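You operate a simulated robot arm through the tools that you are given. There is no shell and no other tool. Be economical: measure what you need, move in short steps, check, and stop when the job is done.

The job below is to be done with a simulated robot arm. You get a single attempt, and the scene is never put back.

TASK
Take the thin stub and put it on top of the steel mount on the assembly bench top.

It is judged by the outcome, as a careful person would: the job done as asked, and still so three seconds after it is handed in. It fails if anything else is knocked over, pushed out of place, dropped, spilled or broken.

THE ROBOT
A 7-joint arm with a two-finger parallel gripper, fixed in place. Base frame: the origin is at the foot of the arm, x ahead of it, y to its left, z up; the work surface is at about z = 0. Units: mm, degrees, N and s.
With the tool pointing down near the work surface it reaches from about 240 to 620 mm from the base axis. Its first joint turns from -66.0 to 66.0 degrees. Payload 2.6 kg.
The TCP is the grasp point between the finger pads, 30 mm short of the fingertips. In the tool frame z runs along the fingers and y along their closing line. The gripper opens to 94 mm. The fingers are 28 mm wide and 10 mm thick; the gripper's body (50 by 96 mm) begins 55 mm behind the TCP.
Orientation is that of the tool frame in the base frame, as a unit quaternion [w, x, y, z]. With the fingers straight down and closing along the base's y, the tool's x points along the base's -x, its y along +y and its z along -z.

THE INTERFACE
- The arm moves only by the tool apply_moves. Its argument "steps" is a list of rows, each a list of 3 entries, a list of its own where there are three numbers: the shift along the tool's x, y, z in mm, then the turn about the tool's z in degrees, then the finger opening in mm, from 0 to 94. In form: [[[dx, dy, dz], yaw, jaw], ...]. A call has 1 to 8 rows; each row shifts and turns the commanded pose from where the row before left it, along the tool's axes as they then stand. Rows are played at 5 a second. More than 50 mm and 8.6 degrees between two rows, or a gripper value outside its range, and nothing of the call is played. Where a pose cannot be reached the arm comes as near as it can. A force on the tool above 40 N (or 10 N above the force at the start of the call, whichever is more), or a blocked arm, ends the call early, and 0.2 s more pass. The fingers move at their own pace (about 72 mm/s each) and stop on an object; they squeeze with about 25 N. The grip force told is the motor's: it shows also when the fingers shut on nothing. Time passes only in rows, and 0.2 s behind the last, so rows that do not move let the fingers close. The reply holds the time, the measured pose of the TCP, the force on the tool along the base axes, the opening and the grip force, in the units named above and with some noise.
- Cameras (640 x 400 px; columns grow to the right, rows downward): "scene" is fixed at [49.7, 436.6, 573.6]; the picture's right is [-0.69, -0.72, 0.00], its down [-0.44, 0.43, -0.79] and it looks along [0.57, -0.55, -0.62] (base axes); focal length 317 px, centre (320, 200). "wrist" rides on the gripper at [-37, 0, -58] in the tool frame; the picture's right is [0.00, -1.00, 0.00], its down [0.97, 0.00, -0.24] and it looks along [0.24, 0.00, 0.97] (tool axes); focal length 218 px, centre (320, 200). There is no depth. A picture from a camera that has moved, and an enlarged one, comes with that camera's place and axes in the base frame and with its lens. The place of the scene camera against the robot may be out by one fixed shift of up to 25 mm in any direction.
- grab_frame(camera): a new picture of that camera. It takes no simulated time.
- inspect(camera, box): a new picture of the part [left, top, right, bottom] of that camera's present view, enlarged. It takes no simulated time.
- close_job(): hands the job in; it is judged then, once.

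Work in short steps. Places have to be worked out from the pictures, the camera data and where the tool is seen: move nearer, look again, correct. Check each grasp and each placing, and mend what went wrong. You have 90 turns and 42 pictures in all, those below and enlarged ones among them. Open the gripper and draw the arm clear of the work before you hand the job in, unless the task says otherwise; then end with one line.

The tools are called after "Request:" by a JSON object that holds its "api" and its "payload". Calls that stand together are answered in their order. apply_moves: Moves the arm, as the interface text tells. Its arguments: {"type":"object","properties":{"steps":{"type":"array"}},"required":["steps"]} The other tools are called the same way: grab_frame (camera) takes a picture; inspect (camera, box) takes an enlarged picture of a part of a camera's view; close_job () hands the job in.

At the start:

```text
clock: 0.0
tool_pos: [354.4, 232.7, 258.3]
orientation: [0.001, 0.0, 1.0, 0.0]
contact_force: [0.1, 0.4, 0.7]
grip_width: 94.1
grasp_force: 0.1
```

scene: 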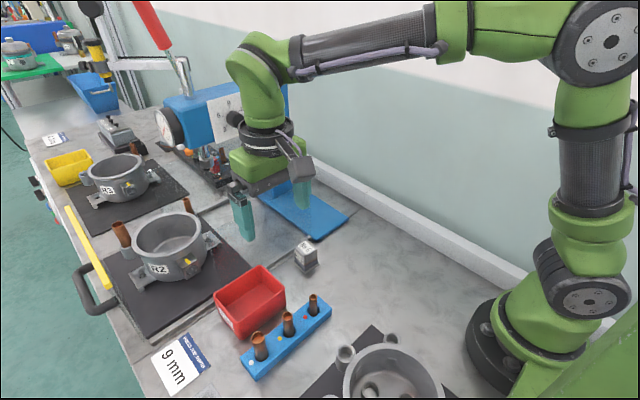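
wrist: 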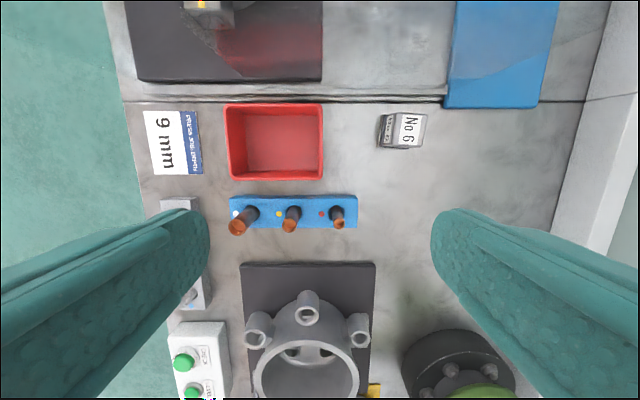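

I'll look closely at the stubs and at the candidates for the steel mount.

Request:
{"api": "inspect", "payload": {"camera": "scene", "box": [200, 220, 360, 390]}}

Request:
{"api": "inspect", "payload": {"camera": "scene", "box": [40, 100, 240, 300]}}

Request:
{"api": "inspect", "payload": {"camera": "wrist", "box": [200, 90, 440, 240]}}

```text
2.35 times, centred on (280, 305) of scene
camera zoom: at [49.7, 436.6, 573.6], right [-0.69, -0.72, 0.0], down [-0.44, 0.43, -0.79], along [0.57, -0.55, -0.62], focal length 745 px, centre (414, -47)
```

zoom: 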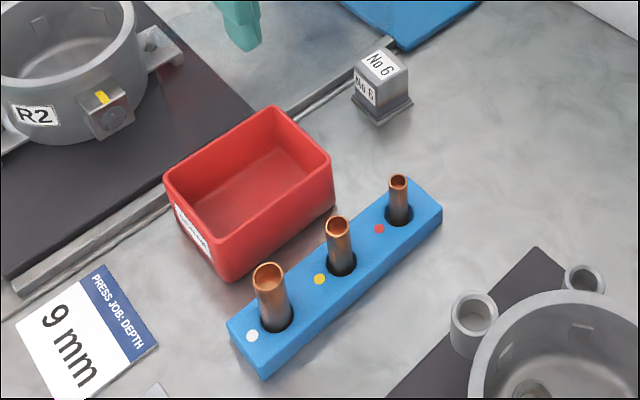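

```text
2.00 times, centred on (140, 200) of scene
camera zoom: at [49.7, 436.6, 573.6], right [-0.69, -0.72, 0.0], down [-0.44, 0.43, -0.79], along [0.57, -0.55, -0.62], focal length 633 px, centre (680, 200)
```

zoom: 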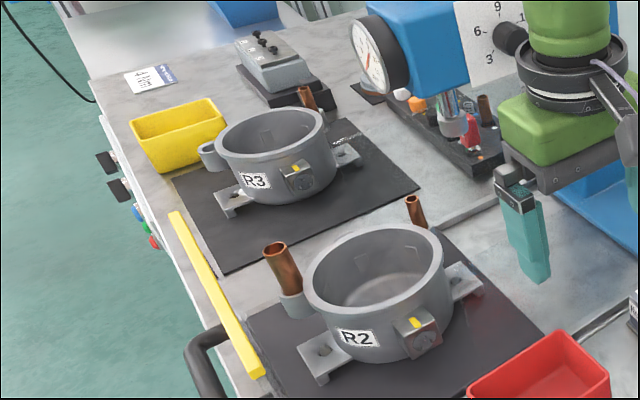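

```text
2.67 times, centred on (320, 165) of wrist
camera zoom: at [391.0, 233.0, 315.8], right [0.0, -1.0, 0.0], down [-0.97, 0.0, 0.24], along [-0.24, 0.0, -0.97], focal length 582 px, centre (320, 293)
```

zoom: 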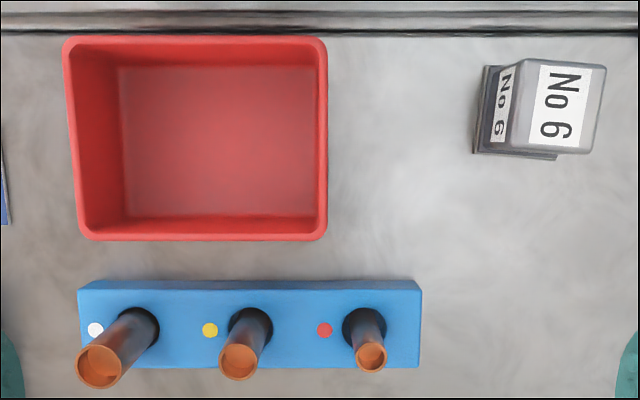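

The thin stub is the red-dot one in the blue holder, at about (301, 210), with its top near z 60. The steel mount is the "No 6" block at about (409, 126). I'll move above the stub, narrow the jaw so it clears the neighbouring stub, and look again.

Request:
{"api": "apply_moves", "payload": {"steps": [[[20, -8, 25], 0, 50], [[20, -8, 25], 0, 50], [[13, -7, 25], 0, 50], [[0, 0, 23], 0, 50], [[0, 0, 0], 0, 50]]}}

Request:
{"api": "grab_frame", "payload": {"camera": "wrist"}}

Request:
{"api": "grab_frame", "payload": {"camera": "scene"}}

```text
clock: 1.2
tool_pos: [302.8, 209.8, 158.1]
orientation: [0.0, 0.0, 1.0, 0.001]
contact_force: [-0.3, -0.7, 1.0]
grip_width: 49.8
grasp_force: 0.0
```

```text
36 pictures are left
camera wrist: at [338.4, 209.7, 216.8], right [0.0, -1.0, 0.0], down [-0.97, 0.0, 0.24], along [-0.24, 0.0, -0.97], focal length 218 px, centre (320, 200)
```

wrist: 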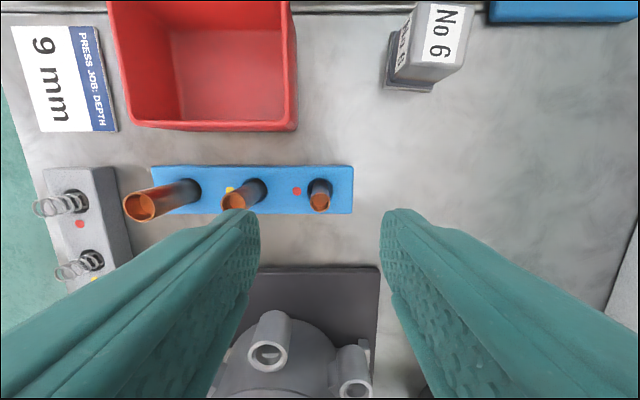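

```text
35 pictures are left
```

scene: 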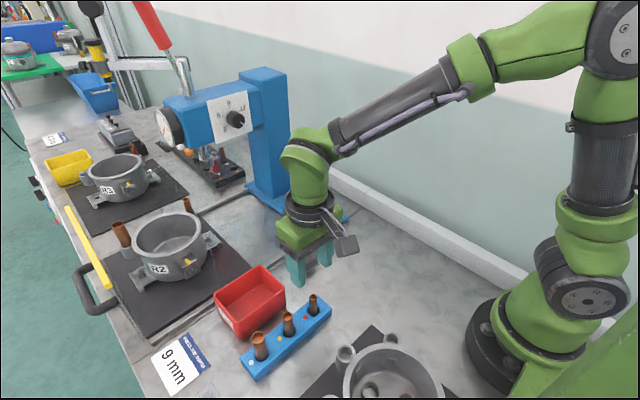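

Request:
{"api": "inspect", "payload": {"camera": "wrist", "box": [270, 150, 370, 220]}}

```text
5.71 times, centred on (320, 185) of wrist
camera zoom: at [338.4, 209.7, 216.8], right [0.0, -1.0, 0.0], down [-0.97, 0.0, 0.24], along [-0.24, 0.0, -0.97], focal length 1247 px, centre (320, 286)
```

zoom: 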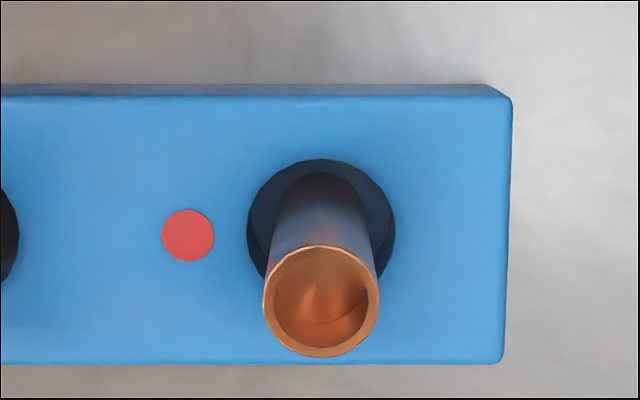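

The stub's axis is at about (299, 209.7), its top at z≈64 and the holder top at z≈20. I'll descend to TCP z≈60 with the jaw at 50 and check the view before closing.

Request:
{"api": "apply_moves", "payload": {"steps": [[[4, 0, 25], 0, 50], [[0, 0, 25], 0, 50], [[0, 0, 20], 0, 50], [[0, 0, 15], 0, 50], [[0, 0, 12], 0, 50], [[0, 0, 0], 0, 50]]}}

Request:
{"api": "grab_frame", "payload": {"camera": "wrist"}}

Request:
{"api": "inspect", "payload": {"camera": "scene", "box": [240, 230, 400, 350]}}

```text
clock: 2.6
tool_pos: [297.5, 209.5, 60.8]
orientation: [0.0, 0.0, 1.0, 0.0]
contact_force: [-0.5, -0.7, -0.2]
grip_width: 49.9
grasp_force: 0.0
```

```text
33 pictures are left
camera wrist: at [333.4, 209.5, 120.0], right [0.0, -1.0, 0.0], down [-0.97, 0.0, 0.24], along [-0.24, 0.0, -0.97], focal length 218 px, centre (320, 200)
```

wrist: 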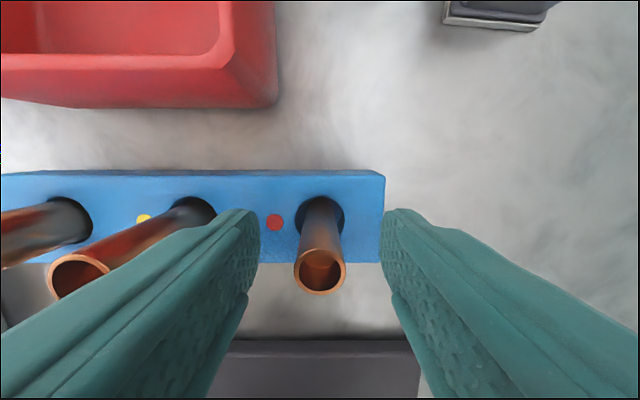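

```text
3.33 times, centred on (320, 290) of scene
camera zoom: at [49.7, 436.6, 573.6], right [-0.69, -0.72, 0.0], down [-0.44, 0.43, -0.79], along [0.57, -0.55, -0.62], focal length 1056 px, centre (320, -100)
```

zoom: 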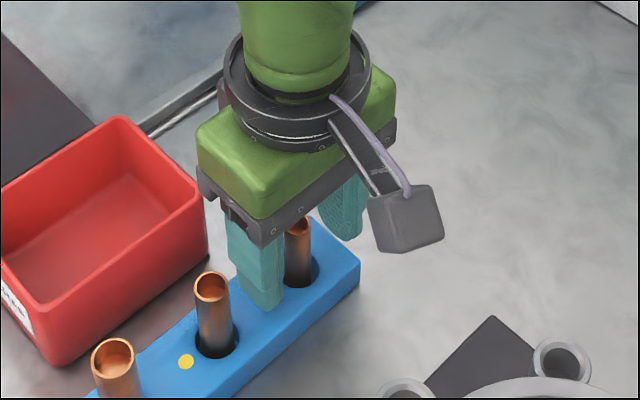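

Triangulating gives the stub at (298.8, 209.6) with its top at z 64.5, centred between the fingers. I'll close on it.

Request:
{"api": "apply_moves", "payload": {"steps": [[[-1, 0, 0], 0, 30], [[0, 0, 0], 0, 8], [[0, 0, 0], 0, 8], [[0, 0, 0], 0, 8]]}}

```text
clock: 3.6
tool_pos: [298.1, 211.1, 63.0]
orientation: [0.001, 0.001, 1.0, 0.0]
contact_force: [-0.3, -1.0, 1.0]
grip_width: 13.4
grasp_force: 24.7
```

The jaw stopped at 13.4 mm with full grip force, so the stub is held. I'll lift straight up and look.

Request:
{"api": "apply_moves", "payload": {"steps": [[[0, 0, -15], 0, 8], [[0, 0, -20], 0, 8], [[0, 0, -25], 0, 8], [[0, 0, -25], 0, 8], [[0, 0, -15], 0, 8], [[0, 0, 0], 0, 8]]}}

Request:
{"api": "grab_frame", "payload": {"camera": "wrist"}}

Request:
{"api": "inspect", "payload": {"camera": "scene", "box": [240, 200, 400, 320]}}

```text
clock: 5.0
tool_pos: [298.1, 210.3, 162.3]
orientation: [0.0, 0.0, 1.0, 0.0]
contact_force: [-0.1, -0.5, -0.5]
grip_width: 13.4
grasp_force: 24.8
```

```text
31 pictures are left
camera wrist: at [334.4, 210.3, 221.0], right [0.0, -1.0, 0.0], down [-0.97, 0.0, 0.24], along [-0.24, 0.0, -0.97], focal length 218 px, centre (320, 200)
```

wrist: 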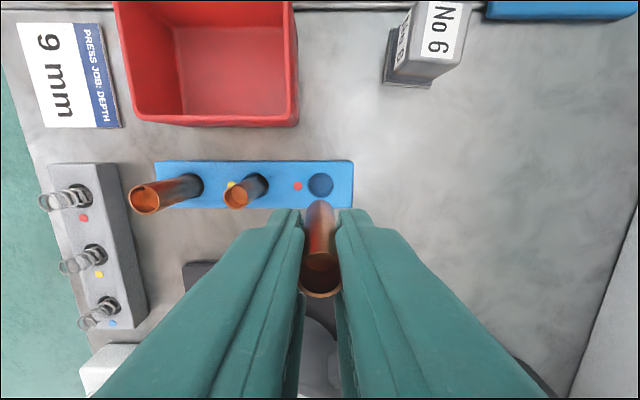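

```text
3.33 times, centred on (320, 260) of scene
camera zoom: at [49.7, 436.6, 573.6], right [-0.69, -0.72, 0.0], down [-0.44, 0.43, -0.79], along [0.57, -0.55, -0.62], focal length 1056 px, centre (320, 0)
```

zoom: 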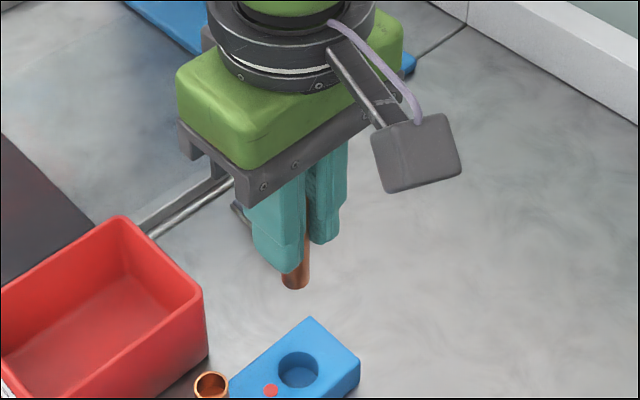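

The stub is held upright and lifted clear, and it reaches about 50 mm below the TCP. Next I'll move toward the mount at a safe height and measure it from above.

Request:
{"api": "apply_moves", "payload": {"steps": [[[-15, -17, -15], 0, 8], [[-19, -22, -13], 0, 8], [[-19, -22, 0], 0, 8], [[-19, -22, 0], 0, 8], [[0, 0, 0], 0, 8]]}}

Request:
{"api": "grab_frame", "payload": {"camera": "wrist"}}

Request:
{"api": "inspect", "payload": {"camera": "wrist", "box": [260, 100, 380, 200]}}

Request:
{"api": "inspect", "payload": {"camera": "scene", "box": [260, 190, 380, 280]}}

```text
clock: 6.2
tool_pos: [371.1, 128.1, 191.3]
orientation: [0.0, -0.001, 1.0, 0.0]
contact_force: [0.3, 0.1, 0.9]
grip_width: 13.3
grasp_force: 24.9
```

```text
29 pictures are left
camera wrist: at [407.1, 127.1, 249.9], right [0.0, -1.0, 0.0], down [-0.97, 0.0, 0.24], along [-0.24, 0.0, -0.97], focal length 218 px, centre (320, 200)
```

wrist: 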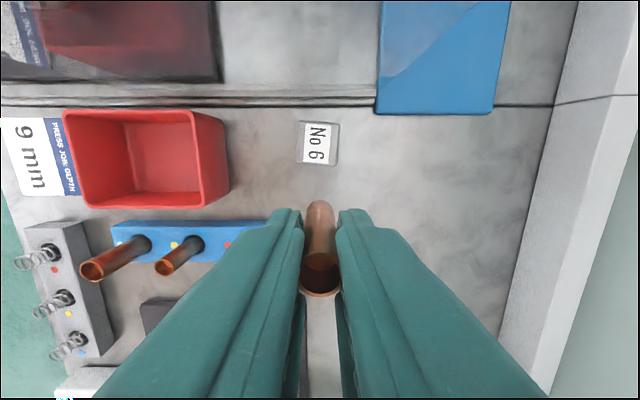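

```text
4.00 times, centred on (320, 150) of wrist
camera zoom: at [407.1, 127.1, 249.9], right [0.0, -1.0, 0.0], down [-0.97, 0.0, 0.24], along [-0.24, 0.0, -0.97], focal length 873 px, centre (320, 400)
```

zoom: 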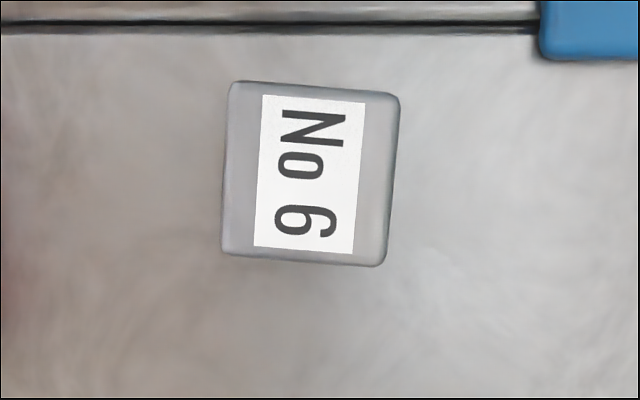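

```text
4.44 times, centred on (320, 235) of scene
camera zoom: at [49.7, 436.6, 573.6], right [-0.69, -0.72, 0.0], down [-0.44, 0.43, -0.79], along [0.57, -0.55, -0.62], focal length 1408 px, centre (320, 44)
```

zoom: 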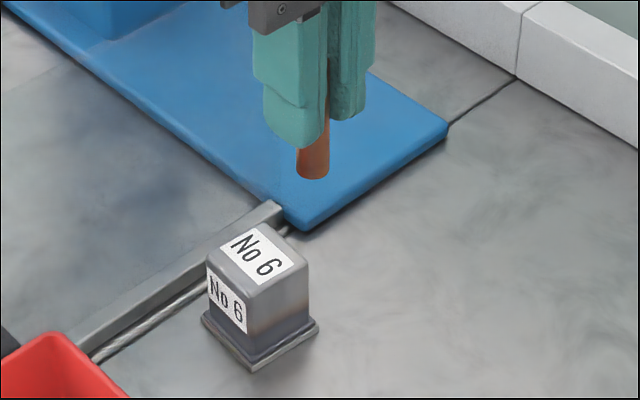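

The mount's top is about 37 mm square, roughly level, near z≈50, and centred +38.5 mm in x and +2.3 mm in y from the TCP. I'll move over it and descend to leave about 12 mm, then check.

Request:
{"api": "apply_moves", "payload": {"steps": [[[-20, 1, 0], 0, 8], [[-18.5, 1.3, 0], 0, 8], [[0, 0, 20], 0, 8], [[0, 0, 20], 0, 8], [[0, 0, 20], 0, 8], [[0, 0, 15], 0, 8], [[0, 0, 0], 0, 8]]}}

Request:
{"api": "inspect", "payload": {"camera": "wrist", "box": [240, 150, 400, 310]}}

Request:
{"api": "inspect", "payload": {"camera": "scene", "box": [260, 190, 380, 280]}}

```text
clock: 7.8
tool_pos: [409.9, 130.8, 115.2]
orientation: [0.0, -0.001, 1.0, -0.001]
contact_force: [-0.3, -0.6, -0.3]
grip_width: 13.1
grasp_force: 25.4
```

```text
2.50 times, centred on (320, 230) of wrist
camera zoom: at [445.6, 130.4, 173.3], right [0.0, -1.0, 0.0], down [-0.97, 0.0, 0.24], along [-0.24, 0.0, -0.97], focal length 546 px, centre (320, 125)
```

zoom: 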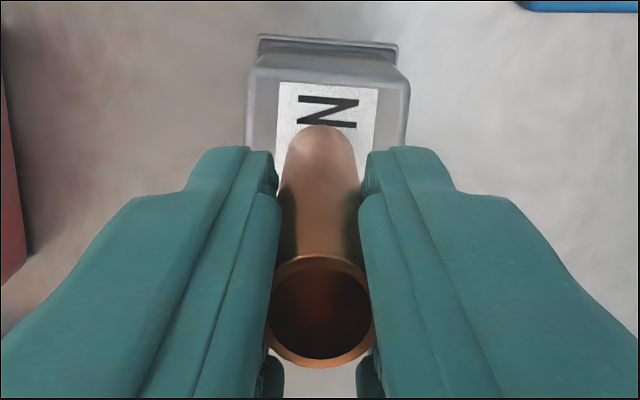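

```text
4.44 times, centred on (320, 235) of scene
camera zoom: at [49.7, 436.6, 573.6], right [-0.69, -0.72, 0.0], down [-0.44, 0.43, -0.79], along [0.57, -0.55, -0.62], focal length 1408 px, centre (320, 44)
```

zoom: 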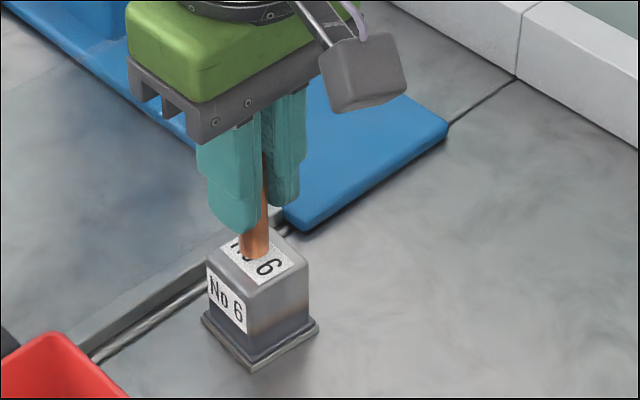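

The stub is centred over the mount with only a few mm of gap. I'll lower in small steps and watch the force.

Request:
{"api": "apply_moves", "payload": {"steps": [[[0, 0, 1], 0, 8], [[0, 0, 1], 0, 8], [[0, 0, 1], 0, 8], [[0, 0, 0], 0, 8]]}}

Request:
{"api": "inspect", "payload": {"camera": "scene", "box": [290, 220, 340, 260]}}

```text
clock: 8.8
tool_pos: [410.2, 128.8, 111.4]
orientation: [0.0, 0.0, 1.0, 0.0]
contact_force: [-1.0, -0.1, -0.1]
grip_width: 13.3
grasp_force: 24.9
```

```text
10.00 times, centred on (315, 240) of scene
camera zoom: at [49.7, 436.6, 573.6], right [-0.69, -0.72, 0.0], down [-0.44, 0.43, -0.79], along [0.57, -0.55, -0.62], focal length 3167 px, centre (370, -200)
```

zoom: 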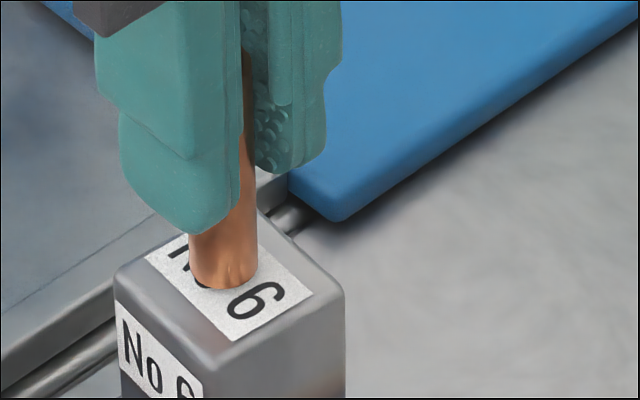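

No contact yet, so I'll keep lowering in 1 mm steps.

Request:
{"api": "apply_moves", "payload": {"steps": [[[0, 0, 1], 0, 8], [[0, 0, 1], 0, 8], [[0, 0, 0], 0, 8]]}}

Request:
{"api": "apply_moves", "payload": {"steps": [[[0, 0, 1], 0, 8], [[0, 0, 1], 0, 8], [[0, 0, 0], 0, 8]]}}

Request:
{"api": "inspect", "payload": {"camera": "scene", "box": [290, 220, 340, 260]}}

```text
clock: 9.6
tool_pos: [409.6, 129.4, 109.5]
orientation: [0.0, 0.0, 1.0, 0.0]
contact_force: [-0.3, 0.8, -1.0]
grip_width: 13.3
grasp_force: 25.4
```

```text
clock: 10.4
tool_pos: [411.0, 130.3, 108.4]
orientation: [0.002, 0.0, 1.0, -0.001]
contact_force: [-0.9, -1.1, 6.8]
grip_width: 13.5
grasp_force: 24.8
```

```text
10.00 times, centred on (315, 240) of scene
camera zoom: at [49.6, 436.6, 573.6], right [-0.69, -0.72, 0.0], down [-0.44, 0.43, -0.79], along [0.57, -0.55, -0.62], focal length 3167 px, centre (370, -200)
```

zoom: 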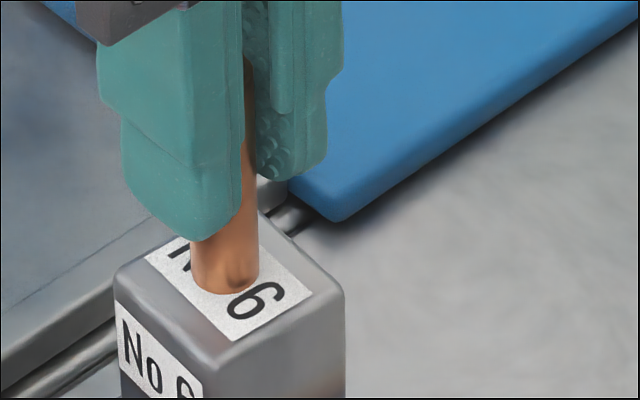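

The force reads 6.8 N, so the stub is seated and centred on the mount top. I'll open gently in steps, without moving the arm.

Request:
{"api": "apply_moves", "payload": {"steps": [[[0, 0, 0], 0, 15], [[0, 0, 0], 0, 18], [[0, 0, 0], 0, 26], [[0, 0, 0], 0, 40], [[0, 0, 0], 0, 44]]}}

Request:
{"api": "grab_frame", "payload": {"camera": "wrist"}}

```text
clock: 11.6
tool_pos: [408.8, 129.4, 108.3]
orientation: [0.001, 0.0, 1.0, 0.0]
contact_force: [0.9, -0.1, -1.1]
grip_width: 43.8
grasp_force: 0.0
```

```text
22 pictures are left
camera wrist: at [445.9, 128.9, 167.0], right [0.0, -1.0, 0.0], down [-0.97, 0.0, 0.24], along [-0.24, 0.0, -0.97], focal length 218 px, centre (320, 200)
```

wrist: 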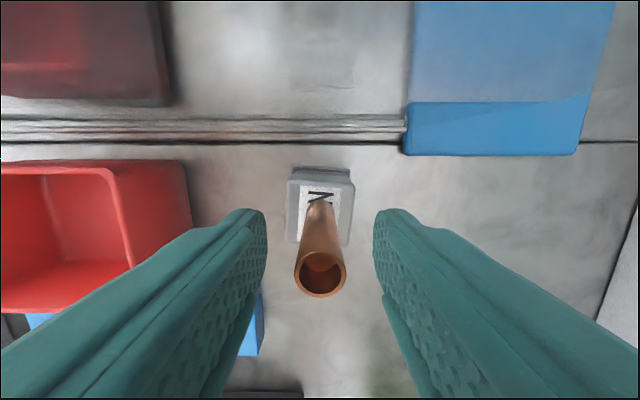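

The stub stands free between the open fingers. I'll rise straight up and then check.

Request:
{"api": "apply_moves", "payload": {"steps": [[[0, 0, -15], 0, 44], [[0, 0, -25], 0, 44], [[0, 0, -30], 0, 44], [[0, 0, -30], 0, 44], [[0, 0, -30], 0, 44], [[35, 0, 0], 0, 44], [[35, 0, 0], 0, 44], [[0, 0, 0], 0, 44]]}}

Request:
{"api": "grab_frame", "payload": {"camera": "scene"}}

Request:
{"api": "inspect", "payload": {"camera": "scene", "box": [260, 190, 380, 280]}}

```text
clock: 13.4
tool_pos: [336.1, 130.3, 239.8]
orientation: [0.0, 0.0, 1.0, 0.0]
contact_force: [-0.6, -0.1, 0.0]
grip_width: 44.0
grasp_force: 0.0
```

```text
21 pictures are left
```

scene: 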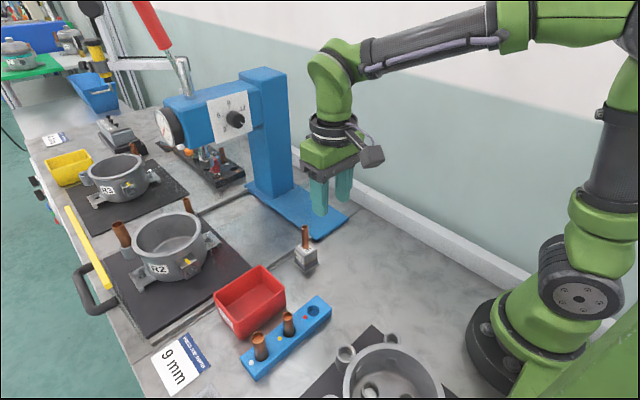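

```text
4.44 times, centred on (320, 235) of scene
camera zoom: at [49.6, 436.6, 573.6], right [-0.69, -0.72, 0.0], down [-0.44, 0.43, -0.79], along [0.57, -0.55, -0.62], focal length 1408 px, centre (320, 44)
```

zoom: 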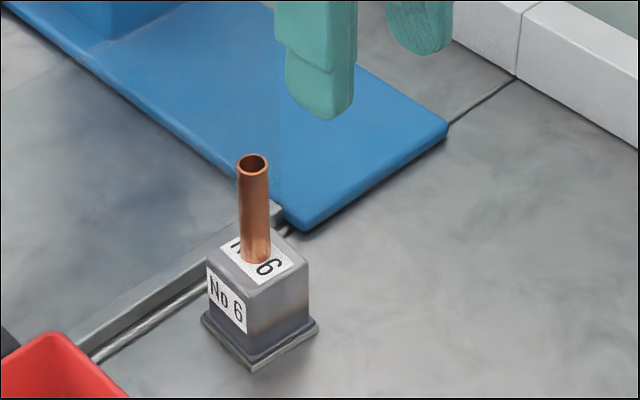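

The stub stands upright in the middle of the mount, nothing else has moved, and the arm is clear with the gripper open. I'll hand it in.

Request:
{"api": "close_job", "payload": {}}

```text
The job is handed in.
```

The thin stub is standing upright on top of the steel mount (the "No 6" block), nothing else was moved, and the arm is clear with the gripper open.
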